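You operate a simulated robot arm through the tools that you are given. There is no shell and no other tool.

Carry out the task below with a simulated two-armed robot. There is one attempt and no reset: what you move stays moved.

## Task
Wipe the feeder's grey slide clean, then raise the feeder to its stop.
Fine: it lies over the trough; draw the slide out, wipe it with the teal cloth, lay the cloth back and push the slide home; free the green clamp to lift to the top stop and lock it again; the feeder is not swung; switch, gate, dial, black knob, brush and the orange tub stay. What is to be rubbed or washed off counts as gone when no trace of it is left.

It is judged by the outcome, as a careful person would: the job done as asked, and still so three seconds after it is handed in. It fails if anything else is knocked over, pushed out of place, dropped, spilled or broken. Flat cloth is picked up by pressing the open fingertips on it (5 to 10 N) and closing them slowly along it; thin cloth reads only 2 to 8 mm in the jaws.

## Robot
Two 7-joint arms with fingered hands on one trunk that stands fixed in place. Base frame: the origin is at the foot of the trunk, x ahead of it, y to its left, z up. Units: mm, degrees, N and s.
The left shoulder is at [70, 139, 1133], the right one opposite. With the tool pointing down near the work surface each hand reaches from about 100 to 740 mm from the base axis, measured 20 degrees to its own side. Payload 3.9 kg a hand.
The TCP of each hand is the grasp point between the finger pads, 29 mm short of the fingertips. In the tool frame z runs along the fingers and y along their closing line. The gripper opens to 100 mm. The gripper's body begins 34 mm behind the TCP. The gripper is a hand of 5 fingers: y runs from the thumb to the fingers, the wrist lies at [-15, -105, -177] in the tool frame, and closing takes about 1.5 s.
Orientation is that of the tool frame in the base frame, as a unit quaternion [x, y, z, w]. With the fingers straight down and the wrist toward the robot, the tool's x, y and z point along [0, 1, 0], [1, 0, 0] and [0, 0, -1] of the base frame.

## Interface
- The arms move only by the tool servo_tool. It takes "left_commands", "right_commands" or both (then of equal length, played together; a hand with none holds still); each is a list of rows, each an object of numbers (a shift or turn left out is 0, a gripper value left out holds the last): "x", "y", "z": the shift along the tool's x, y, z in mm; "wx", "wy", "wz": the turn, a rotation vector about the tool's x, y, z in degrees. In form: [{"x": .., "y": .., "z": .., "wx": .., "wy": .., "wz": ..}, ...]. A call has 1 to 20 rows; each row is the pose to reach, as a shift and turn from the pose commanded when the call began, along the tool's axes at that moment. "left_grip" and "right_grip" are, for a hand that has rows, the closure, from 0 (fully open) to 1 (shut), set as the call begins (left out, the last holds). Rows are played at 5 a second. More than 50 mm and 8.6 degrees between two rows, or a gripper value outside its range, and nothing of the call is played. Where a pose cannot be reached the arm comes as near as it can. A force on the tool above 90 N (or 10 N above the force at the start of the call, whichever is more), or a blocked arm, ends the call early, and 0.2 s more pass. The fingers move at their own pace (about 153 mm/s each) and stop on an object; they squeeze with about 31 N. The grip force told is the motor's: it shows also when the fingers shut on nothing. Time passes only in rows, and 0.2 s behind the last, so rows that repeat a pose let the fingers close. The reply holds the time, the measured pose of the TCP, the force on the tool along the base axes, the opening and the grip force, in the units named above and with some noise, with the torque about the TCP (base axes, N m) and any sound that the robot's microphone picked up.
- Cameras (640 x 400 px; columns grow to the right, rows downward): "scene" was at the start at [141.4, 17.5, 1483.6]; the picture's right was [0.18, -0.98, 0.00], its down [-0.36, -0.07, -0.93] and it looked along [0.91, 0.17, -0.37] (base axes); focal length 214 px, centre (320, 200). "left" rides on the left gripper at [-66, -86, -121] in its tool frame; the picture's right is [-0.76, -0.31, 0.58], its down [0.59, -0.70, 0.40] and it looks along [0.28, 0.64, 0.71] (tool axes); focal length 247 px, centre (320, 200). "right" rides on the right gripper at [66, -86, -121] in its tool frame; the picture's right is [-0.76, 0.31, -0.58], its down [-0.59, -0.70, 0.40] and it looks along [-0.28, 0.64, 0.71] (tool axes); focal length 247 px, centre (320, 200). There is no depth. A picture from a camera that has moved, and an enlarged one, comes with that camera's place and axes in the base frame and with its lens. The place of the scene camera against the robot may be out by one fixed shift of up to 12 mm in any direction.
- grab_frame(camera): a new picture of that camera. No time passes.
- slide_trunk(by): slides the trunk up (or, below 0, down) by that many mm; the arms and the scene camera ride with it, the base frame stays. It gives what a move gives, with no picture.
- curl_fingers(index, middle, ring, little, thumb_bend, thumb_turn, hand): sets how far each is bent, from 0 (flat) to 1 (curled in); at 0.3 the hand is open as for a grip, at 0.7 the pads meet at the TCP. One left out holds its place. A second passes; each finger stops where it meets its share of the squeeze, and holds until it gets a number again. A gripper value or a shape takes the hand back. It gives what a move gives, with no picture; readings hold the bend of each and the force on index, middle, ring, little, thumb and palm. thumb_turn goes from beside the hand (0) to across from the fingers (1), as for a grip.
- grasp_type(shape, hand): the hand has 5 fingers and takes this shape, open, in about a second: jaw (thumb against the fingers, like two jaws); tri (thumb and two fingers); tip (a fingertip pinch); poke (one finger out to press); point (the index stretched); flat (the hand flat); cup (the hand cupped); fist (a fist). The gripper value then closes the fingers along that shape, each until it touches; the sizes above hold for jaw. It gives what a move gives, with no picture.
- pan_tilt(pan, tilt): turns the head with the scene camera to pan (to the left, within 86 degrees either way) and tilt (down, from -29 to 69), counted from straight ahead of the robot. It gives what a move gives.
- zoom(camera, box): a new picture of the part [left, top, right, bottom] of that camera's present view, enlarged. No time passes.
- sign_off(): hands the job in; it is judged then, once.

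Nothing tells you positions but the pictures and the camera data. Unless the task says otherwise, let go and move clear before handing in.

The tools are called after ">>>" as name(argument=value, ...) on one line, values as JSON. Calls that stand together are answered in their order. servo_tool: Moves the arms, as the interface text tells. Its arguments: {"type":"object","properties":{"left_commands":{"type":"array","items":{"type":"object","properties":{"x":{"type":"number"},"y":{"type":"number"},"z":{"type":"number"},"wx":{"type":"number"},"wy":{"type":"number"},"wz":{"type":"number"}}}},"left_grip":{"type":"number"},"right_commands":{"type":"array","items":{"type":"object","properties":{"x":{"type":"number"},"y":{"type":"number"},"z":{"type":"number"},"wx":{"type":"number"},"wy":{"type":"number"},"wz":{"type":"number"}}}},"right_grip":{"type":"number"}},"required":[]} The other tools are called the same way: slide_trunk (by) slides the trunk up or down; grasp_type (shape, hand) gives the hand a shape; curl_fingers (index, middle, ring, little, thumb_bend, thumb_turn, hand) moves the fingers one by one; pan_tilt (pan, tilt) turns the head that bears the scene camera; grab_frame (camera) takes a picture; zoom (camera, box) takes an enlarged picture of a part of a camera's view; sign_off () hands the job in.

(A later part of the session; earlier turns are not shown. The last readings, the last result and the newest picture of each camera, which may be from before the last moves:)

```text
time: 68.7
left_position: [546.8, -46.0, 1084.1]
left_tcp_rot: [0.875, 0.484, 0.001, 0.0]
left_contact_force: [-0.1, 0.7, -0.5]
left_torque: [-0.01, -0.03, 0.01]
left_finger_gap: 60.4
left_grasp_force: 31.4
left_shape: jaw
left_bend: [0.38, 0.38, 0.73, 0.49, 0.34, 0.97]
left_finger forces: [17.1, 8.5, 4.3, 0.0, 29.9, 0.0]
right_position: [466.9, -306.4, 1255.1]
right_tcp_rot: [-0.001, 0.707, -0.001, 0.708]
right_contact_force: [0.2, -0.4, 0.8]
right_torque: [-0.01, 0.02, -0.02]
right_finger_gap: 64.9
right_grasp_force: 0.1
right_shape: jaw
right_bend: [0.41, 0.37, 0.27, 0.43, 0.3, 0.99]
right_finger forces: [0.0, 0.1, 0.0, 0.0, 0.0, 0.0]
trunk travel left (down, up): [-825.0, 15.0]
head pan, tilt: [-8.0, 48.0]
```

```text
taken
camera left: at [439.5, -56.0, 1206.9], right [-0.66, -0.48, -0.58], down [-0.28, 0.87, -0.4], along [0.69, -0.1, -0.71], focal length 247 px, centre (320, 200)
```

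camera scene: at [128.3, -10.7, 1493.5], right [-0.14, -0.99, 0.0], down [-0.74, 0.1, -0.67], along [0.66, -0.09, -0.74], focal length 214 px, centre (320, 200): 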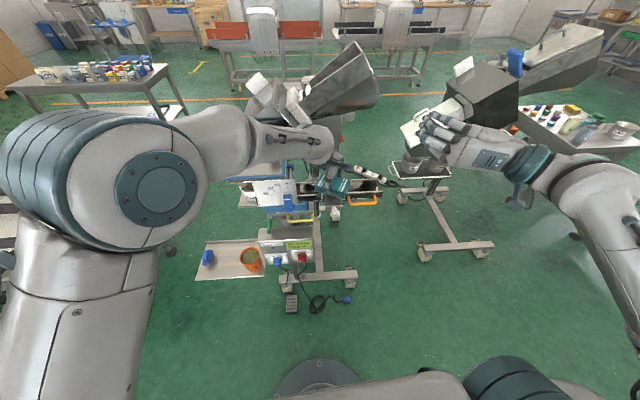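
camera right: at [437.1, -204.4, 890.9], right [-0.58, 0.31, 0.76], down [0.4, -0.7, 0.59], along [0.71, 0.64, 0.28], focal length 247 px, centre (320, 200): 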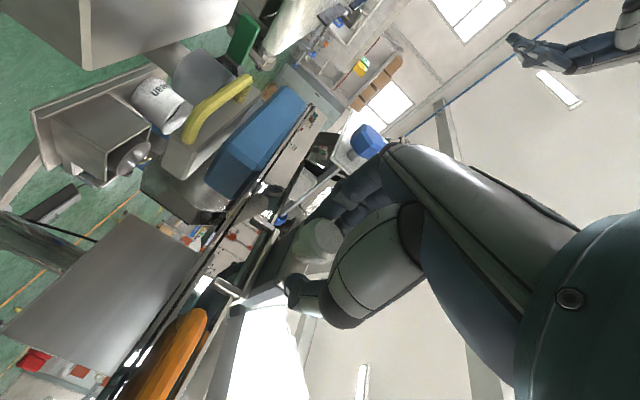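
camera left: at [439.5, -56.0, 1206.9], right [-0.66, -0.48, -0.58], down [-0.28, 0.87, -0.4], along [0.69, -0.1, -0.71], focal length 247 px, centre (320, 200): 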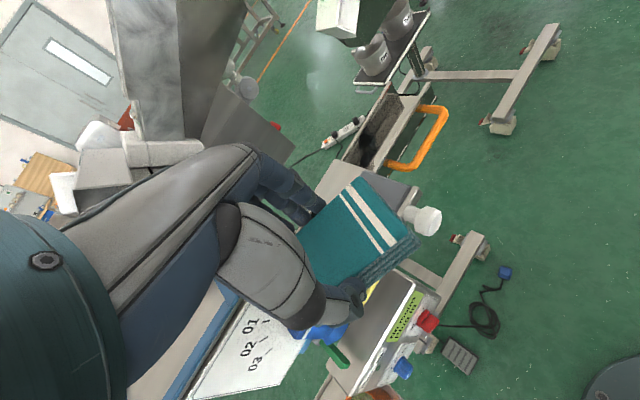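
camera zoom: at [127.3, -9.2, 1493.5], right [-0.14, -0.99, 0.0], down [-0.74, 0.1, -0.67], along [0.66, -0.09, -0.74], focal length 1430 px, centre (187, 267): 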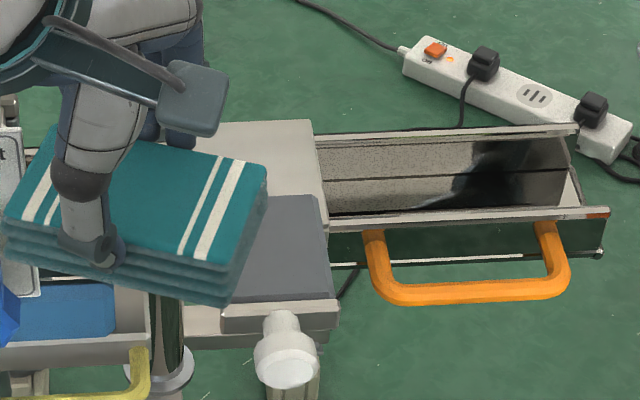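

The visible part of the plate looks clean. The cloth is near the gate plate, so I'll lift it straight up and back away for a full look.

>>> servo_tool(left_commands=[{"z": -20}, {"z": -45}, {"z": -70, "x": -10, "y": -16}, {"z": -95, "x": -15, "y": -28}])

>>> zoom(camera="scene", box=[310, 160, 370, 220])

>>> zoom(camera="scene", box=[240, 140, 350, 230])

```text
time: 69.7
left_position: [517.4, -44.7, 1180.7]
left_tcp_rot: [0.875, 0.485, 0.0, 0.0]
left_contact_force: [0.1, -0.2, -0.8]
left_torque: [0.0, 0.01, 0.02]
left_finger_gap: 60.6
left_grasp_force: 31.4
left_shape: jaw
left_bend: [0.38, 0.38, 0.73, 0.49, 0.34, 0.97]
left_finger forces: [17.1, 8.4, 4.2, 0.0, 29.8, 0.0]
right_position: [467.7, -307.8, 1256.3]
right_tcp_rot: [0.0, 0.707, 0.0, 0.708]
right_contact_force: [-0.6, -0.8, 0.5]
right_torque: [0.0, 0.01, -0.02]
right_finger_gap: 64.9
right_grasp_force: 0.2
right_shape: jaw
right_bend: [0.41, 0.37, 0.27, 0.43, 0.3, 0.99]
right_finger forces: [0.0, 0.1, 0.0, 0.1, 0.1, 0.1]
trunk travel left (down, up): [-825.0, 15.0]
head pan, tilt: [-8.0, 48.0]
```

```text
6.67 times, centred on (340, 190) of scene
camera zoom: at [126.8, -9.7, 1493.6], right [-0.14, -0.99, 0.0], down [-0.74, 0.1, -0.67], along [0.66, -0.09, -0.74], focal length 1430 px, centre (187, 267)
```

zoom: 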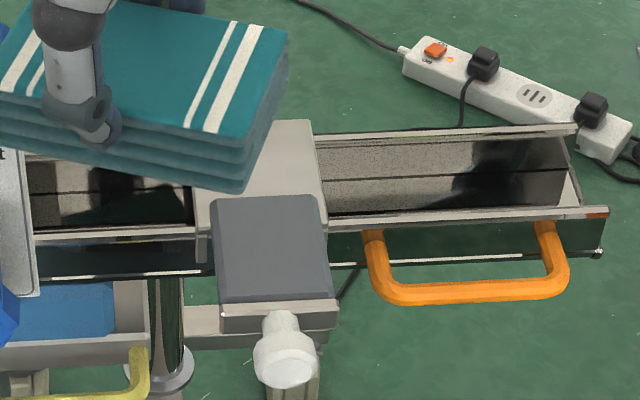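

```text
4.44 times, centred on (295, 185) of scene
camera zoom: at [126.8, -9.7, 1493.6], right [-0.14, -0.99, 0.0], down [-0.74, 0.1, -0.67], along [0.66, -0.09, -0.74], focal length 953 px, centre (431, 267)
```

zoom: 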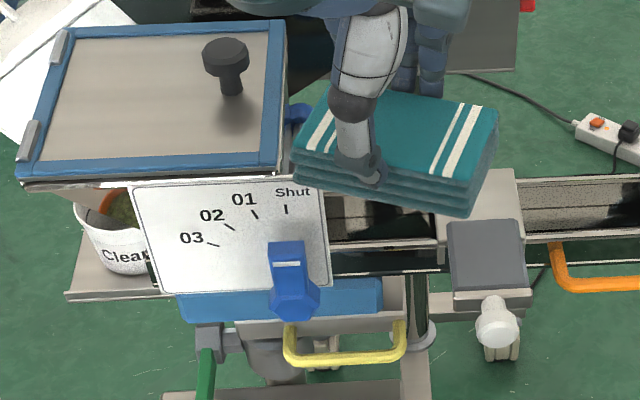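

The plate appears clean. I'll zoom closely to check for faint traces, from both hand cameras too.

>>> zoom(camera="scene", box=[326, 174, 348, 192])

>>> grab_frame(camera="left")

>>> grab_frame(camera="right")

```text
16.00 times, centred on (337, 183) of scene
camera zoom: at [126.8, -9.7, 1493.6], right [-0.14, -0.99, 0.0], down [-0.74, 0.1, -0.67], along [0.66, -0.09, -0.74], focal length 3432 px, centre (48, 472)
```

zoom: 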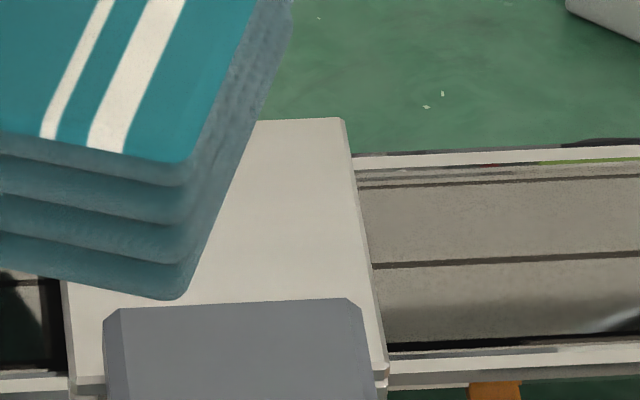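

```text
taken
camera left: at [410.1, -55.2, 1301.8], right [-0.66, -0.48, -0.58], down [-0.28, 0.87, -0.4], along [0.69, -0.1, -0.71], focal length 247 px, centre (320, 200)
```

left: 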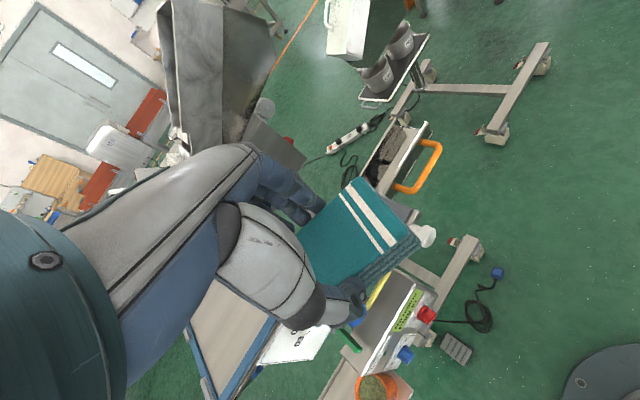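

```text
taken
camera right: at [346.1, -392.8, 1191.4], right [-0.58, 0.31, 0.76], down [0.4, -0.7, 0.59], along [0.71, 0.64, 0.28], focal length 247 px, centre (320, 200)
```

right: 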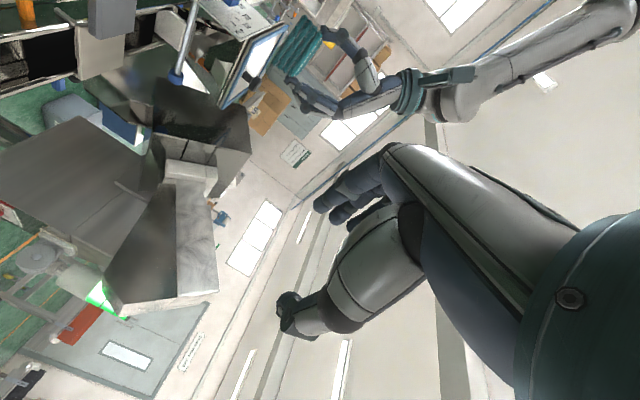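

>>> zoom(camera="scene", box=[326, 182, 348, 200])

>>> zoom(camera="right", box=[60, 0, 160, 70])

```text
16.00 times, centred on (337, 191) of scene
camera zoom: at [126.8, -9.7, 1493.6], right [-0.14, -0.99, 0.0], down [-0.74, 0.1, -0.67], along [0.66, -0.09, -0.74], focal length 3432 px, centre (48, 344)
```

zoom: 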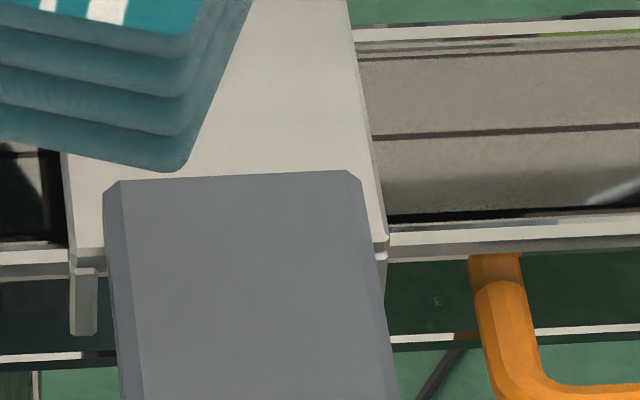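

```text
5.71 times, centred on (110, 35) of right
camera zoom: at [346.1, -392.8, 1191.4], right [-0.58, 0.31, 0.76], down [0.4, -0.7, 0.59], along [0.71, 0.64, 0.28], focal length 1411 px, centre (1520, 1143)
```

zoom: 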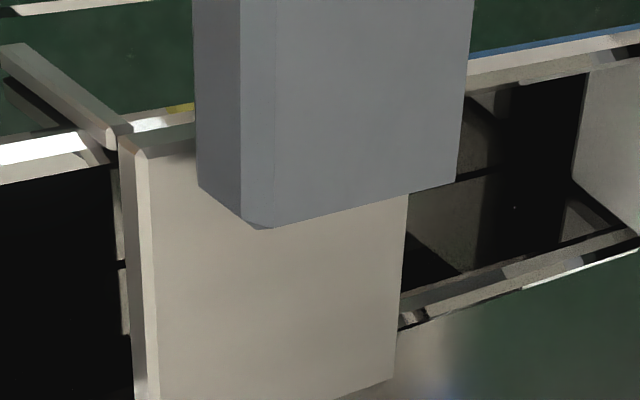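

>>> zoom(camera="scene", box=[326, 190, 350, 220])

>>> zoom(camera="left", box=[330, 160, 450, 270])

```text
13.33 times, centred on (338, 205) of scene
camera zoom: at [126.8, -9.7, 1493.6], right [-0.14, -0.99, 0.0], down [-0.74, 0.1, -0.67], along [0.66, -0.09, -0.74], focal length 2860 px, centre (80, 133)
```

zoom: 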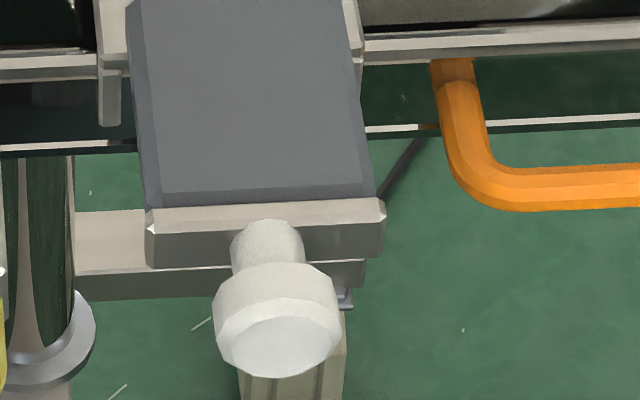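

```text
3.64 times, centred on (390, 215) of left
camera zoom: at [410.1, -55.2, 1301.8], right [-0.66, -0.48, -0.58], down [-0.28, 0.87, -0.4], along [0.69, -0.1, -0.71], focal length 898 px, centre (66, 146)
```

zoom: 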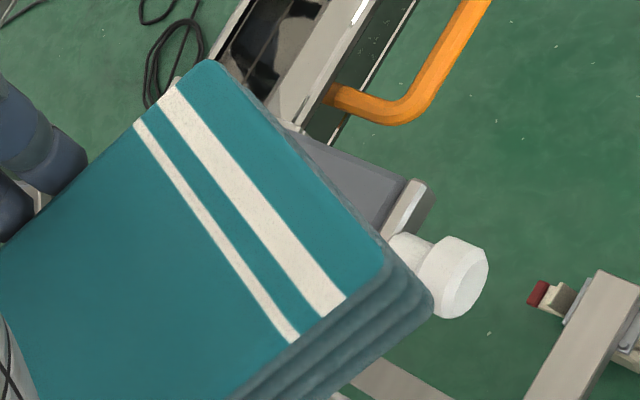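

The plate is spotless. Next I'll carry the cloth back: first over to the left at a safe height, straightening the wrist.

>>> servo_tool(left_commands=[{"x": 32, "y": -22, "z": -20, "wz": -4}, {"x": 68, "y": -42, "z": -40, "wz": -8}, {"x": 106, "y": -60, "z": -40, "wz": -12}, {"x": 144, "y": -78, "z": -40, "wz": -16}, {"x": 180, "y": -98, "z": -40, "wz": -20}, {"x": 216, "y": -117, "z": -40, "wz": -24}, {"x": 252, "y": -137, "z": -40, "wz": -28}, {"x": 286, "y": -155.6, "z": -40, "wz": -32}])

>>> grab_frame(camera="scene")

```text
time: 71.5
left_position: [536.6, 283.0, 1219.1]
left_tcp_rot: [0.707, 0.707, -0.001, 0.0]
left_contact_force: [-0.6, 0.7, 0.1]
left_torque: [-0.04, 0.03, -0.03]
left_finger_gap: 60.5
left_grasp_force: 31.0
left_shape: jaw
left_bend: [0.38, 0.38, 0.73, 0.49, 0.34, 0.97]
left_finger forces: [17.1, 8.4, 4.2, 0.0, 29.8, 0.0]
right_position: [469.3, -306.7, 1257.2]
right_tcp_rot: [0.0, 0.707, 0.0, 0.707]
right_contact_force: [-0.2, 0.2, 0.3]
right_torque: [-0.02, -0.01, -0.02]
right_finger_gap: 64.7
right_grasp_force: 0.1
right_shape: jaw
right_bend: [0.41, 0.37, 0.27, 0.43, 0.3, 0.99]
right_finger forces: [0.1, 0.0, 0.0, 0.1, 0.0, 0.0]
trunk travel left (down, up): [-825.0, 15.0]
head pan, tilt: [-8.0, 48.0]
```

```text
taken
camera scene: at [128.3, -8.8, 1493.5], right [-0.14, -0.99, 0.0], down [-0.74, 0.1, -0.67], along [0.66, -0.09, -0.74], focal length 214 px, centre (320, 200)
```

scene: 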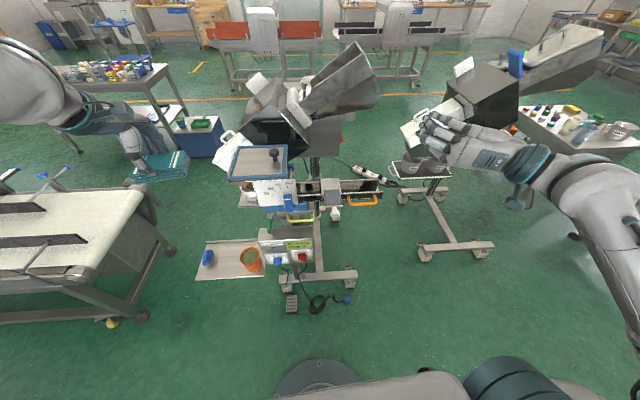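

>>> slide_trunk(by=-300)

>>> pan_tilt(pan=8, tilt=42)

>>> grab_frame(camera="scene")

>>> grab_frame(camera="left")

```text
time: 74.5
left_position: [536.3, 280.3, 919.7]
left_tcp_rot: [0.708, 0.706, -0.001, 0.0]
left_contact_force: [-0.1, 0.3, 1.1]
left_torque: [0.01, -0.01, -0.01]
left_finger_gap: 60.3
left_grasp_force: 31.1
left_shape: jaw
left_bend: [0.38, 0.38, 0.73, 0.49, 0.34, 0.97]
left_finger forces: [17.1, 8.4, 4.1, 0.0, 29.7, 0.0]
right_position: [467.7, -308.2, 955.8]
right_tcp_rot: [0.001, 0.707, 0.0, 0.708]
right_contact_force: [0.3, 1.0, -0.3]
right_torque: [-0.02, 0.01, 0.03]
right_finger_gap: 64.9
right_grasp_force: 0.0
right_shape: jaw
right_bend: [0.41, 0.37, 0.27, 0.43, 0.3, 0.99]
right_finger forces: [0.0, 0.1, 0.1, 0.1, 0.1, 0.0]
trunk travel left (down, up): [-525.0, 315.0]
head pan, tilt: [-8.0, 48.0]
```

```text
time: 75.3
left_position: [536.0, 281.0, 919.5]
left_tcp_rot: [0.708, 0.706, 0.0, -0.001]
left_contact_force: [-0.1, 0.0, -0.6]
left_torque: [-0.01, 0.01, 0.0]
left_finger_gap: 60.6
left_grasp_force: 31.5
left_shape: jaw
left_bend: [0.38, 0.38, 0.73, 0.49, 0.34, 0.97]
left_finger forces: [17.1, 8.4, 4.2, 0.0, 29.7, 0.0]
right_position: [468.0, -307.6, 955.4]
right_tcp_rot: [0.0, 0.707, 0.001, 0.707]
right_contact_force: [0.0, 0.1, 0.6]
right_torque: [-0.03, 0.0, 0.04]
right_finger_gap: 64.7
right_grasp_force: 0.1
right_shape: jaw
right_bend: [0.41, 0.37, 0.27, 0.43, 0.3, 0.99]
right_finger forces: [0.0, 0.1, 0.1, 0.0, 0.0, 0.1]
trunk travel left (down, up): [-525.0, 315.0]
head pan, tilt: [8.0, 42.0]
```

```text
taken
camera scene: at [132.9, 12.2, 1201.9], right [0.14, -0.99, 0.0], down [-0.66, -0.09, -0.74], along [0.74, 0.1, -0.67], focal length 214 px, centre (320, 200)
```

scene: 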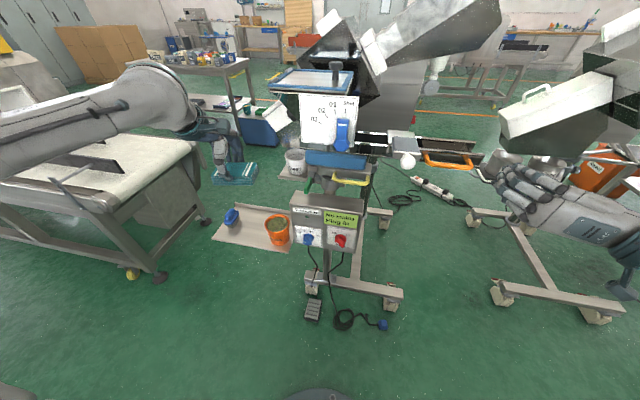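

```text
taken
camera left: at [451.2, 214.5, 1041.2], right [-0.31, -0.76, -0.58], down [-0.7, 0.59, -0.4], along [0.64, 0.28, -0.71], focal length 247 px, centre (320, 200)
```

left: 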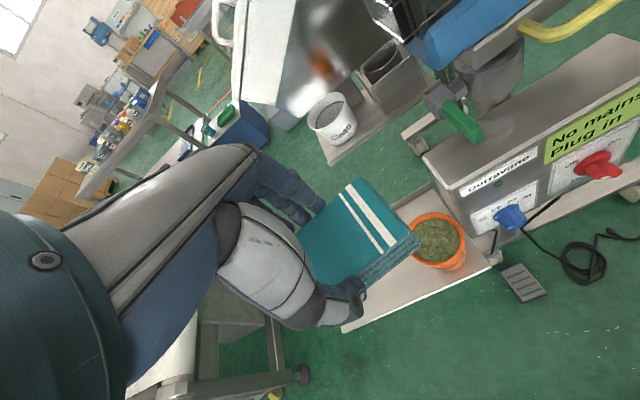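

The arm's posture is good again. I'll lower in front of the tray, then turn and move in above the cloth's old place.

>>> servo_tool(left_commands=[{"x": 3, "y": -10, "z": 40}, {"x": 6, "y": -20, "z": 80}, {"x": 9, "y": -30, "z": 120}, {"x": 12, "y": -36, "z": 155}])

>>> grab_frame(camera="scene")

```text
time: 76.3
left_position: [502.2, 291.9, 763.7]
left_tcp_rot: [0.708, 0.706, 0.001, 0.001]
left_contact_force: [-0.1, 0.4, -0.7]
left_torque: [-0.01, 0.0, -0.02]
left_finger_gap: 60.4
left_grasp_force: 30.9
left_shape: jaw
left_bend: [0.38, 0.38, 0.74, 0.49, 0.34, 0.97]
left_finger forces: [16.9, 8.4, 4.1, 0.1, 29.4, 0.0]
right_position: [468.2, -307.1, 956.8]
right_tcp_rot: [0.0, 0.707, 0.0, 0.707]
right_contact_force: [0.8, 0.0, -0.3]
right_torque: [0.01, -0.01, 0.03]
right_finger_gap: 64.9
right_grasp_force: 0.0
right_shape: jaw
right_bend: [0.41, 0.37, 0.27, 0.43, 0.3, 0.99]
right_finger forces: [0.1, 0.0, 0.0, 0.1, 0.0, 0.0]
trunk travel left (down, up): [-525.0, 315.0]
head pan, tilt: [8.0, 42.0]
```

```text
taken
camera scene: at [133.1, 12.6, 1202.0], right [0.14, -0.99, 0.0], down [-0.66, -0.09, -0.74], along [0.74, 0.1, -0.67], focal length 214 px, centre (320, 200)
```

scene: 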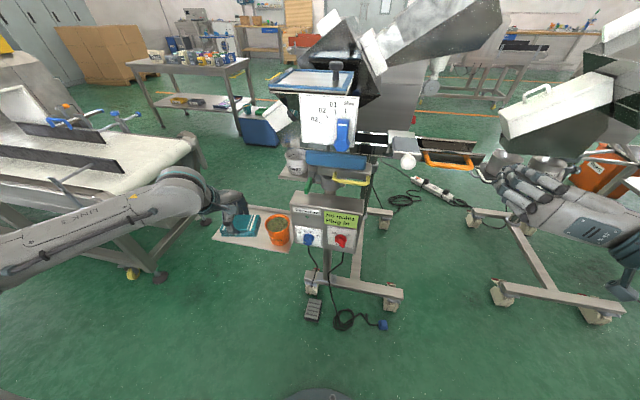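

>>> servo_tool(left_commands=[{"x": 4, "y": 6, "z": 0, "wz": -8}, {"x": 8, "y": 14, "z": 2, "wz": -16}, {"x": 12, "y": 26, "z": 4, "wz": -24}, {"x": 16, "y": 40, "z": 8, "wz": -32}, {"x": 20, "y": 55, "z": 12, "wz": -40}, {"x": 24, "y": 72, "z": 18, "wz": -48}, {"x": 27, "y": 90, "z": 25, "wz": -56}, {"x": 30, "y": 108, "z": 32, "wz": -64}, {"x": 33, "y": 125, "z": 40, "wz": -72}, {"x": 36, "y": 140, "z": 48, "wz": -80}])

>>> grab_frame(camera="left")

>>> zoom(camera="scene", box=[190, 160, 330, 270])

```text
time: 78.5
left_position: [642.7, 327.4, 716.5]
left_tcp_rot: [0.086, 0.996, 0.0, -0.001]
left_contact_force: [0.0, 0.1, 0.2]
left_torque: [-0.01, 0.02, -0.01]
left_finger_gap: 60.4
left_grasp_force: 30.8
left_shape: jaw
left_bend: [0.38, 0.38, 0.74, 0.49, 0.34, 0.97]
left_finger forces: [16.6, 8.4, 3.7, 0.0, 28.5, 0.0]
right_position: [470.0, -308.4, 955.2]
right_tcp_rot: [0.0, 0.708, 0.0, 0.706]
right_contact_force: [0.2, 0.4, -0.4]
right_torque: [0.01, -0.01, -0.01]
right_finger_gap: 64.8
right_grasp_force: 0.0
right_shape: jaw
right_bend: [0.41, 0.37, 0.27, 0.43, 0.3, 0.99]
right_finger forces: [0.0, 0.0, 0.0, 0.0, 0.0, 0.1]
trunk travel left (down, up): [-525.0, 315.0]
head pan, tilt: [8.0, 42.0]
```

```text
taken
camera left: at [692.4, 231.7, 838.3], right [0.69, -0.43, -0.58], down [-0.7, -0.59, -0.4], along [-0.17, 0.68, -0.71], focal length 247 px, centre (320, 200)
```

left: 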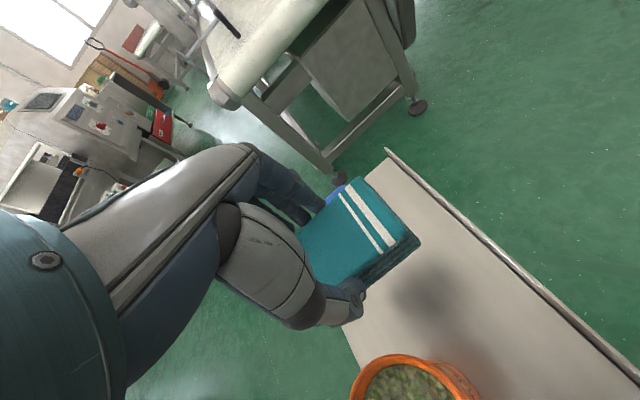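

```text
3.64 times, centred on (260, 215) of scene
camera zoom: at [133.7, 12.2, 1201.9], right [0.14, -0.99, 0.0], down [-0.66, -0.09, -0.74], along [0.74, 0.1, -0.67], focal length 780 px, centre (538, 146)
```

zoom: 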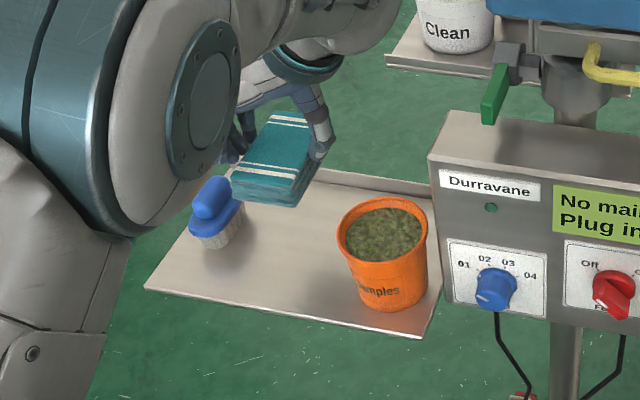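

Right above its old place. I'll lower it to the tray, slowly at the end.

>>> servo_tool(left_commands=[{"z": 25}, {"z": 50}, {"z": 75}, {"z": 90}, {"z": 100}])

>>> servo_tool(left_commands=[{"z": 3}, {"z": 6}])

>>> servo_tool(left_commands=[{"z": 1.5}, {"z": 3}])

```text
time: 79.7
left_position: [639.4, 327.1, 616.8]
left_tcp_rot: [0.086, 0.996, 0.0, 0.001]
left_contact_force: [0.6, 0.2, 0.3]
left_torque: [0.0, 0.01, -0.02]
left_finger_gap: 60.4
left_grasp_force: 30.8
left_shape: jaw
left_bend: [0.38, 0.38, 0.74, 0.49, 0.34, 0.97]
left_finger forces: [16.6, 8.2, 3.7, 0.0, 28.5, 0.1]
right_position: [469.1, -307.6, 955.4]
right_tcp_rot: [-0.001, 0.707, 0.0, 0.707]
right_contact_force: [-1.0, -0.2, -0.4]
right_torque: [0.03, -0.02, 0.02]
right_finger_gap: 64.8
right_grasp_force: 0.1
right_shape: jaw
right_bend: [0.41, 0.37, 0.27, 0.43, 0.3, 0.99]
right_finger forces: [0.0, 0.0, 0.0, 0.0, 0.0, 0.0]
trunk travel left (down, up): [-525.0, 315.0]
head pan, tilt: [8.0, 42.0]
```

```text
time: 80.3
left_position: [640.5, 327.7, 609.6]
left_tcp_rot: [0.089, 0.996, 0.0, 0.0]
left_contact_force: [-0.4, 0.2, -0.5]
left_torque: [-0.03, 0.01, 0.01]
left_finger_gap: 60.4
left_grasp_force: 31.0
left_shape: jaw
left_bend: [0.38, 0.38, 0.74, 0.49, 0.34, 0.97]
left_finger forces: [16.6, 8.3, 3.7, 0.1, 28.4, 0.0]
right_position: [467.9, -308.2, 954.7]
right_tcp_rot: [-0.001, 0.707, -0.001, 0.707]
right_contact_force: [0.5, -0.2, 0.4]
right_torque: [0.01, 0.01, 0.03]
right_finger_gap: 64.7
right_grasp_force: 0.1
right_shape: jaw
right_bend: [0.41, 0.37, 0.27, 0.43, 0.3, 0.99]
right_finger forces: [0.0, 0.0, 0.0, 0.0, 0.1, 0.0]
trunk travel left (down, up): [-525.0, 315.0]
head pan, tilt: [8.0, 42.0]
```

```text
time: 80.9
left_position: [639.4, 329.4, 607.6]
left_tcp_rot: [0.088, 0.996, 0.0, 0.0]
left_contact_force: [-0.3, 0.0, -1.1]
left_torque: [-0.02, 0.0, 0.03]
left_finger_gap: 60.6
left_grasp_force: 30.8
left_shape: jaw
left_bend: [0.38, 0.38, 0.74, 0.49, 0.34, 0.97]
left_finger forces: [16.6, 8.3, 3.7, 0.1, 28.5, 0.0]
right_position: [469.0, -307.6, 956.4]
right_tcp_rot: [0.0, 0.707, 0.001, 0.707]
right_contact_force: [0.3, -0.1, -0.1]
right_torque: [0.0, -0.02, 0.0]
right_finger_gap: 64.7
right_grasp_force: 0.1
right_shape: jaw
right_bend: [0.41, 0.37, 0.27, 0.43, 0.3, 0.99]
right_finger forces: [0.1, 0.0, 0.1, 0.1, 0.1, 0.0]
trunk travel left (down, up): [-525.0, 315.0]
head pan, tilt: [8.0, 42.0]
```

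>>> servo_tool(left_commands=[{"z": 1.5}, {"z": 3}])

>>> servo_tool(left_commands=[{"z": 1}, {"z": 2}])

>>> zoom(camera="scene", box=[190, 170, 310, 270])

>>> grab_frame(camera="left")

```text
time: 81.5
left_position: [640.2, 328.0, 605.8]
left_tcp_rot: [0.088, 0.996, 0.002, 0.0]
left_contact_force: [0.0, -0.8, 0.4]
left_torque: [0.02, 0.03, 0.02]
left_finger_gap: 60.4
left_grasp_force: 30.9
left_shape: jaw
left_bend: [0.38, 0.38, 0.74, 0.49, 0.34, 0.97]
left_finger forces: [16.5, 8.1, 3.9, 0.0, 28.9, 0.1]
right_position: [468.1, -307.5, 956.1]
right_tcp_rot: [-0.001, 0.707, 0.0, 0.707]
right_contact_force: [-0.2, 0.6, 0.5]
right_torque: [-0.02, 0.01, 0.01]
right_finger_gap: 64.8
right_grasp_force: 0.1
right_shape: jaw
right_bend: [0.41, 0.37, 0.27, 0.43, 0.3, 0.99]
right_finger forces: [0.1, 0.0, 0.0, 0.0, 0.0, 0.0]
trunk travel left (down, up): [-525.0, 315.0]
head pan, tilt: [8.0, 42.0]
```

```text
time: 82.1
left_position: [639.9, 327.9, 603.9]
left_tcp_rot: [0.089, 0.996, 0.001, 0.001]
left_contact_force: [0.5, -0.7, 8.1]
left_torque: [0.09, 0.06, -0.02]
left_finger_gap: 60.3
left_grasp_force: 31.5
left_shape: jaw
left_bend: [0.38, 0.38, 0.74, 0.49, 0.34, 0.97]
left_finger forces: [16.5, 8.4, 4.0, 0.0, 29.4, 0.0]
right_position: [467.8, -308.5, 955.7]
right_tcp_rot: [0.0, 0.707, 0.0, 0.707]
right_contact_force: [-0.5, 0.0, 0.6]
right_torque: [0.01, 0.01, 0.0]
right_finger_gap: 64.8
right_grasp_force: 0.0
right_shape: jaw
right_bend: [0.41, 0.37, 0.27, 0.43, 0.3, 0.99]
right_finger forces: [0.0, 0.1, 0.0, 0.0, 0.0, 0.0]
trunk travel left (down, up): [-525.0, 315.0]
head pan, tilt: [8.0, 42.0]
```

```text
4.00 times, centred on (250, 220) of scene
camera zoom: at [131.9, 11.6, 1202.2], right [0.14, -0.99, 0.0], down [-0.66, -0.09, -0.74], along [0.74, 0.1, -0.67], focal length 858 px, centre (600, 120)
```

zoom: 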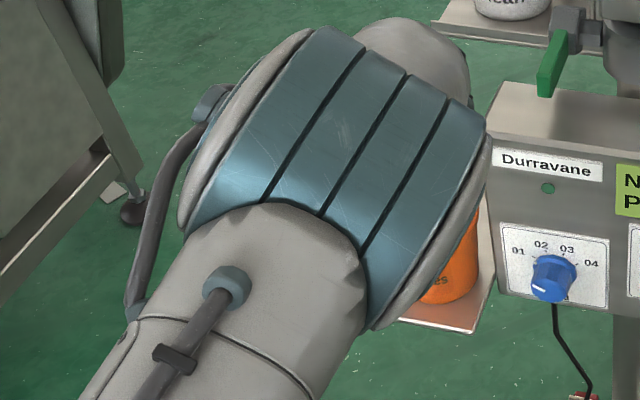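

```text
taken
camera left: at [690.0, 231.7, 726.1], right [0.69, -0.43, -0.58], down [-0.7, -0.59, -0.4], along [-0.16, 0.68, -0.71], focal length 247 px, centre (320, 200)
```

left: 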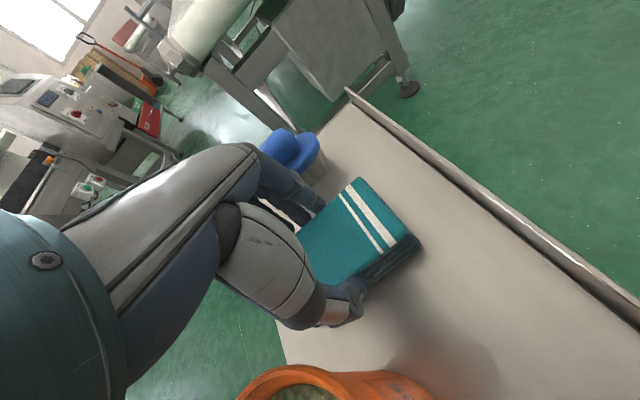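

The cloth is resting on the tray (8 N). I'll ease off and open the fingers slightly.

>>> servo_tool(left_commands=[{"z": -1}, {"z": -1}, {"z": -1}, {"z": -1}, {"z": -1}], left_grip=0.26)

>>> servo_tool(left_commands=[{"z": -12}, {"z": -30}, {"z": -55}, {"z": -80}, {"z": -110}])

>>> grab_frame(camera="left")

```text
time: 83.3
left_position: [640.7, 327.2, 603.7]
left_tcp_rot: [0.088, 0.996, 0.0, 0.0]
left_contact_force: [0.0, -0.1, -0.2]
left_torque: [0.0, 0.04, 0.02]
left_finger_gap: 73.7
left_grasp_force: 0.0
left_shape: jaw
left_bend: [0.4, 0.34, 0.26, 0.39, 0.31, 0.99]
left_finger forces: [0.1, 0.1, 0.0, 0.1, 0.0, 0.1]
right_position: [468.8, -307.1, 956.6]
right_tcp_rot: [0.0, 0.706, 0.0, 0.708]
right_contact_force: [-0.2, -0.2, -0.2]
right_torque: [-0.02, -0.01, 0.02]
right_finger_gap: 64.6
right_grasp_force: 0.0
right_shape: jaw
right_bend: [0.41, 0.37, 0.27, 0.43, 0.3, 0.99]
right_finger forces: [0.1, 0.1, 0.1, 0.0, 0.0, 0.1]
trunk travel left (down, up): [-525.0, 315.0]
head pan, tilt: [8.0, 42.0]
```

```text
time: 84.5
left_position: [641.8, 329.3, 715.4]
left_tcp_rot: [0.088, 0.996, 0.001, 0.001]
left_contact_force: [-0.2, 0.3, -0.1]
left_torque: [0.01, 0.01, 0.03]
left_finger_gap: 73.8
left_grasp_force: 0.0
left_shape: jaw
left_bend: [0.4, 0.34, 0.26, 0.39, 0.3, 0.99]
left_finger forces: [0.0, 0.0, 0.0, 0.0, 0.0, 0.0]
right_position: [468.2, -308.3, 955.7]
right_tcp_rot: [-0.001, 0.707, 0.0, 0.707]
right_contact_force: [0.2, -0.5, -0.2]
right_torque: [-0.02, -0.04, 0.0]
right_finger_gap: 64.9
right_grasp_force: 0.1
right_shape: jaw
right_bend: [0.41, 0.37, 0.27, 0.43, 0.3, 0.99]
right_finger forces: [0.0, 0.0, 0.0, 0.1, 0.1, 0.0]
trunk travel left (down, up): [-525.0, 315.0]
head pan, tilt: [8.0, 42.0]
```

```text
taken
camera left: at [690.6, 232.7, 837.1], right [0.69, -0.43, -0.58], down [-0.7, -0.59, -0.4], along [-0.17, 0.68, -0.71], focal length 247 px, centre (320, 200)
```

left: 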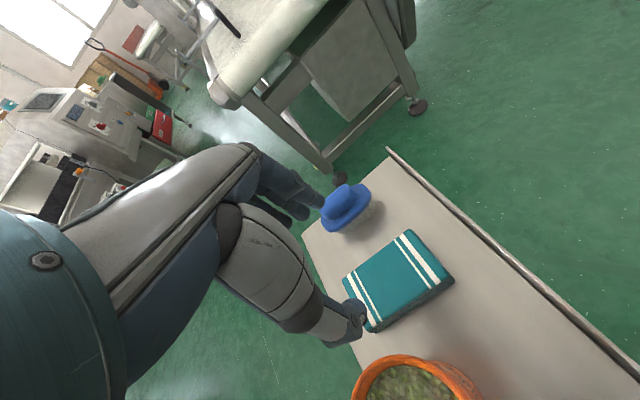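

The cloth lies where it was; brush and tub are untouched. I'll retract the left hand along the reverse path.

>>> servo_tool(left_commands=[{"x": 14.3, "y": -5.6, "z": -8, "wz": 8}, {"x": 30.5, "y": -11.4, "z": -16, "wz": 16}, {"x": 47.7, "y": -17.5, "z": -23, "wz": 24}, {"x": 64.9, "y": -23.6, "z": -30, "wz": 32}, {"x": 81, "y": -30.5, "z": -36, "wz": 40}, {"x": 95, "y": -37, "z": -40, "wz": 48}, {"x": 108.1, "y": -43.4, "z": -44, "wz": 56}, {"x": 119.3, "y": -49.4, "z": -46, "wz": 64}, {"x": 126.5, "y": -54.7, "z": -48, "wz": 72}, {"x": 131.7, "y": -59.7, "z": -48, "wz": 80}])

>>> zoom(camera="scene", box=[190, 170, 330, 270])

>>> grab_frame(camera="left")

```text
time: 86.7
left_position: [500.9, 295.5, 759.9]
left_tcp_rot: [0.671, 0.741, -0.007, -0.009]
left_contact_force: [-0.2, -0.2, -1.1]
left_torque: [-0.03, 0.01, 0.01]
left_finger_gap: 73.5
left_grasp_force: 0.0
left_shape: jaw
left_bend: [0.4, 0.34, 0.26, 0.39, 0.3, 0.99]
left_finger forces: [0.1, 0.0, 0.0, 0.0, 0.0, 0.0]
left hand out of reach, approached as far as the arm can: row 10
right_position: [468.5, -307.6, 955.5]
right_tcp_rot: [0.0, 0.706, 0.0, 0.708]
right_contact_force: [-1.0, 0.9, -0.2]
right_torque: [0.03, 0.02, -0.01]
right_finger_gap: 64.7
right_grasp_force: 0.1
right_shape: jaw
right_bend: [0.41, 0.37, 0.27, 0.43, 0.3, 0.99]
right_finger forces: [0.0, 0.0, 0.0, 0.0, 0.1, 0.0]
trunk travel left (down, up): [-525.0, 315.0]
head pan, tilt: [8.0, 42.0]
```

```text
4.00 times, centred on (260, 220) of scene
camera zoom: at [132.7, 12.3, 1202.0], right [0.14, -0.99, 0.0], down [-0.66, -0.09, -0.74], along [0.74, 0.1, -0.67], focal length 858 px, centre (560, 120)
```

zoom: 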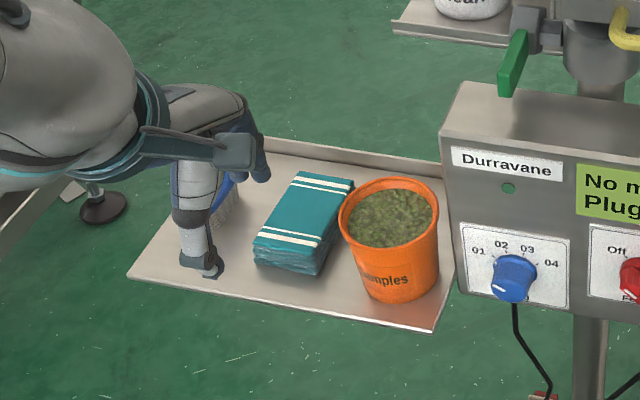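

```text
taken
camera left: at [425.5, 221.0, 882.6], right [-0.24, -0.78, -0.57], down [-0.77, 0.52, -0.38], along [0.59, 0.35, -0.73], focal length 247 px, centre (320, 200)
```

left: 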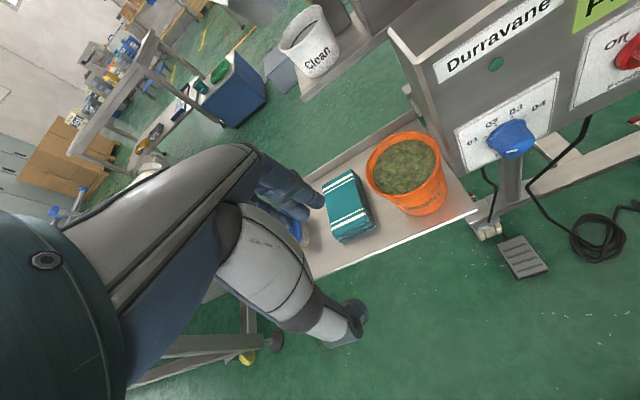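

Tray items all in place. Now I'll bring the right hand back in line with the knob to push the slide home.

>>> servo_tool(right_commands=[{"y": 40}, {"y": 80}, {"y": 120}, {"y": 160}, {"y": 189}, {"y": 189}])

>>> grab_frame(camera="right")

>>> zoom(camera="scene", box=[350, 110, 470, 200])

```text
time: 88.1
left_position: [501.0, 295.0, 758.7]
left_tcp_rot: [0.672, 0.741, -0.007, -0.01]
left_contact_force: [-0.3, -0.4, -0.9]
left_torque: [0.01, -0.02, 0.02]
left_finger_gap: 73.7
left_grasp_force: 0.0
left_shape: jaw
left_bend: [0.4, 0.34, 0.26, 0.39, 0.3, 0.99]
left_finger forces: [0.0, 0.1, 0.1, 0.0, 0.0, 0.0]
right_position: [484.6, -117.8, 960.6]
right_tcp_rot: [0.0, 0.707, 0.001, 0.707]
right_contact_force: [0.5, -0.8, -0.6]
right_torque: [-0.03, 0.0, 0.0]
right_finger_gap: 64.6
right_grasp_force: 0.0
right_shape: jaw
right_bend: [0.41, 0.37, 0.27, 0.43, 0.3, 0.99]
right_finger forces: [0.0, 0.0, 0.0, 0.0, 0.0, 0.0]
right hand out of reach, approached as far as the arm can: row 4, 5, 6
trunk travel left (down, up): [-525.0, 315.0]
head pan, tilt: [8.0, 42.0]
```

```text
taken
camera right: at [362.1, -204.2, 896.0], right [-0.58, 0.31, 0.76], down [0.4, -0.7, 0.59], along [0.71, 0.64, 0.28], focal length 247 px, centre (320, 200)
```

right: 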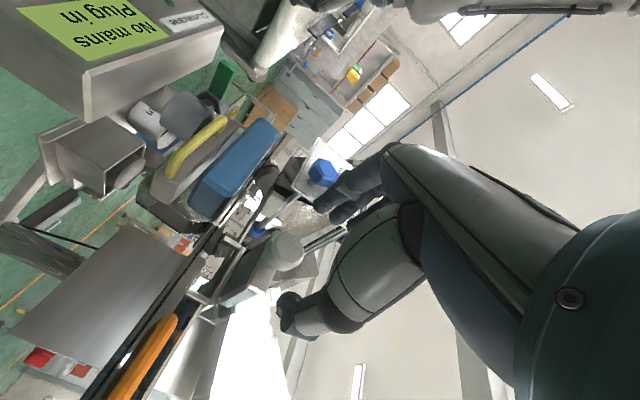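

```text
4.44 times, centred on (410, 155) of scene
camera zoom: at [132.8, 11.9, 1202.0], right [0.14, -0.99, 0.0], down [-0.66, -0.09, -0.74], along [0.74, 0.1, -0.67], focal length 953 px, centre (-80, 400)
```

zoom: 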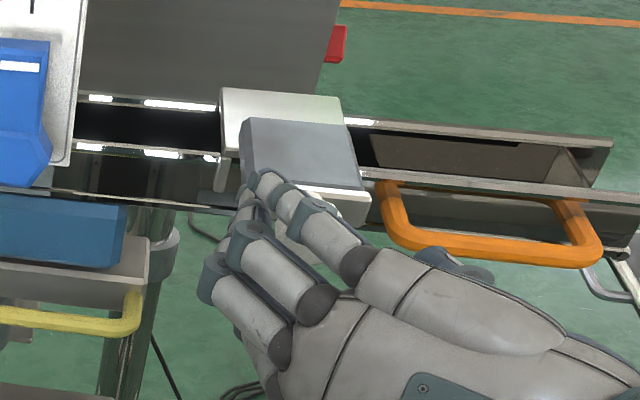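

>>> servo_tool(right_commands=[{"x": 2.5, "y": -0.5, "z": 10}, {"x": 5, "y": -0.5, "z": 20}, {"x": 5, "y": -0.5, "z": 32}, {"x": 5, "y": -0.5, "z": 43}])

>>> servo_tool(right_commands=[{"z": 0}, {"z": 0}, {"z": 0}, {"z": 0}, {"z": 0}, {"z": 0}, {"z": 0}, {"z": 0}, {"z": 0}], right_grip=0.75)

```text
time: 89.1
left_position: [501.8, 295.3, 758.6]
left_tcp_rot: [0.671, 0.741, -0.008, -0.01]
left_contact_force: [0.4, -0.2, 0.8]
left_torque: [-0.02, -0.03, 0.01]
left_finger_gap: 73.8
left_grasp_force: 0.1
left_shape: jaw
left_bend: [0.4, 0.34, 0.26, 0.39, 0.3, 0.99]
left_finger forces: [0.1, 0.0, 0.0, 0.0, 0.1, 0.0]
right_position: [526.3, -119.8, 956.6]
right_tcp_rot: [0.0, 0.707, 0.0, 0.707]
right_contact_force: [-0.2, 0.1, 0.4]
right_torque: [-0.03, 0.01, -0.01]
right_finger_gap: 64.9
right_grasp_force: 0.1
right_shape: jaw
right_bend: [0.41, 0.37, 0.27, 0.43, 0.3, 0.99]
right_finger forces: [0.0, 0.0, 0.0, 0.0, 0.0, 0.0]
trunk travel left (down, up): [-525.0, 315.0]
head pan, tilt: [8.0, 42.0]
```

```text
time: 91.1
left_position: [500.6, 295.7, 758.7]
left_tcp_rot: [0.671, 0.741, -0.007, -0.01]
left_contact_force: [0.4, -0.4, 0.3]
left_torque: [-0.01, 0.04, -0.04]
left_finger_gap: 73.7
left_grasp_force: 0.0
left_shape: jaw
left_bend: [0.4, 0.34, 0.26, 0.39, 0.3, 0.99]
left_finger forces: [0.0, 0.1, 0.1, 0.0, 0.0, 0.1]
right_position: [527.3, -120.5, 958.0]
right_tcp_rot: [0.0, 0.707, 0.0, 0.707]
right_contact_force: [0.7, -3.1, 2.5]
right_torque: [0.19, -0.09, -0.46]
right_finger_gap: 28.2
right_grasp_force: 30.1
right_shape: jaw
right_bend: [0.47, 0.57, 0.73, 0.58, 0.48, 1.0]
right_finger forces: [15.6, 7.5, 0.0, 0.1, 27.1, 0.0]
trunk travel left (down, up): [-525.0, 315.0]
head pan, tilt: [8.0, 42.0]
```

Knob held again. I'll push the slide straight in.

>>> servo_tool(right_commands=[{"z": 6}, {"z": 14}, {"z": 22}, {"z": 30}, {"z": 38}, {"z": 46}, {"z": 54}, {"z": 60}])

>>> servo_tool(right_commands=[{"z": 2}, {"z": 4}, {"z": 6}])

>>> zoom(camera="scene", box=[350, 110, 470, 200])

```text
time: 92.9
left_position: [500.1, 294.4, 759.6]
left_tcp_rot: [0.671, 0.742, -0.007, -0.012]
left_contact_force: [-0.1, -0.8, 0.3]
left_torque: [-0.02, 0.01, 0.01]
left_finger_gap: 74.1
left_grasp_force: 0.1
left_shape: jaw
left_bend: [0.4, 0.34, 0.26, 0.39, 0.3, 0.99]
left_finger forces: [0.0, 0.1, 0.0, 0.0, 0.0, 0.1]
right_position: [588.3, -123.3, 958.2]
right_tcp_rot: [0.001, 0.706, 0.0, 0.708]
right_contact_force: [-1.6, -13.5, 0.6]
right_torque: [0.23, -0.09, -0.93]
right_finger_gap: 26.2
right_grasp_force: 30.8
right_shape: jaw
right_bend: [0.5, 0.59, 0.73, 0.58, 0.53, 1.0]
right_finger forces: [13.2, 5.9, 0.0, 0.0, 33.0, 0.0]
trunk travel left (down, up): [-525.0, 315.0]
head pan, tilt: [8.0, 42.0]
```

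```text
time: 93.7
left_position: [498.6, 293.6, 759.5]
left_tcp_rot: [0.671, 0.741, -0.007, -0.01]
left_contact_force: [0.0, -0.2, -0.8]
left_torque: [0.0, -0.01, -0.01]
left_finger_gap: 73.9
left_grasp_force: 0.0
left_shape: jaw
left_bend: [0.4, 0.34, 0.26, 0.39, 0.3, 0.99]
left_finger forces: [0.0, 0.0, 0.1, 0.0, 0.1, 0.0]
right_position: [591.2, -122.7, 958.5]
right_tcp_rot: [0.0, 0.707, 0.002, 0.707]
right_contact_force: [-9.9, -14.7, -1.6]
right_torque: [0.19, -0.04, -1.17]
right_finger_gap: 26.6
right_grasp_force: 30.4
right_shape: jaw
right_bend: [0.5, 0.59, 0.73, 0.58, 0.52, 1.0]
right_finger forces: [12.7, 5.2, 0.0, 0.1, 38.9, 0.1]
trunk travel left (down, up): [-525.0, 315.0]
head pan, tilt: [8.0, 42.0]
```

```text
4.44 times, centred on (410, 155) of scene
camera zoom: at [131.3, 9.3, 1202.1], right [0.14, -0.99, 0.0], down [-0.66, -0.09, -0.74], along [0.74, 0.1, -0.67], focal length 953 px, centre (-80, 400)
```

zoom: 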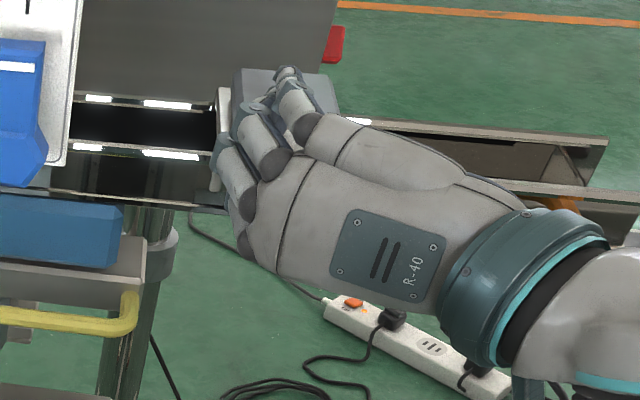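

There's a side load of about 15 N; I'll relieve it and then press the last few millimetres.

>>> servo_tool(right_commands=[{"y": -2}, {"y": -4}, {"y": -4, "z": 2}, {"y": -4, "z": 4}])

>>> zoom(camera="scene", box=[380, 115, 440, 165])

```text
time: 94.7
left_position: [498.3, 293.6, 760.8]
left_tcp_rot: [0.671, 0.742, -0.006, -0.009]
left_contact_force: [-0.3, 0.4, 0.7]
left_torque: [-0.02, 0.01, 0.0]
left_finger_gap: 73.8
left_grasp_force: 0.1
left_shape: jaw
left_bend: [0.4, 0.34, 0.26, 0.39, 0.3, 0.99]
left_finger forces: [0.0, 0.0, 0.0, 0.0, 0.0, 0.1]
right_position: [595.1, -124.7, 958.9]
right_tcp_rot: [-0.001, 0.707, 0.001, 0.708]
right_contact_force: [-27.1, -8.0, -7.4]
right_torque: [0.16, 0.07, -1.15]
right_finger_gap: 27.4
right_grasp_force: 31.2
right_shape: jaw
right_bend: [0.49, 0.59, 0.73, 0.58, 0.5, 1.0]
right_finger forces: [17.1, 5.9, 0.1, 0.0, 46.4, 0.1]
trunk travel left (down, up): [-525.0, 315.0]
head pan, tilt: [8.0, 42.0]
```

```text
8.00 times, centred on (410, 140) of scene
camera zoom: at [128.5, 10.6, 1202.4], right [0.14, -0.99, 0.0], down [-0.66, -0.09, -0.75], along [0.74, 0.1, -0.67], focal length 1716 px, centre (-400, 680)
```

zoom: 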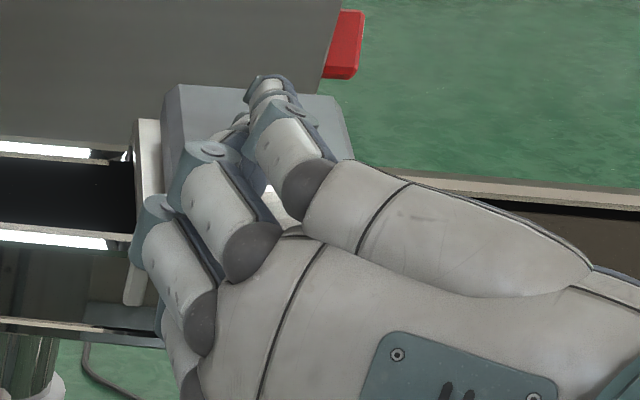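

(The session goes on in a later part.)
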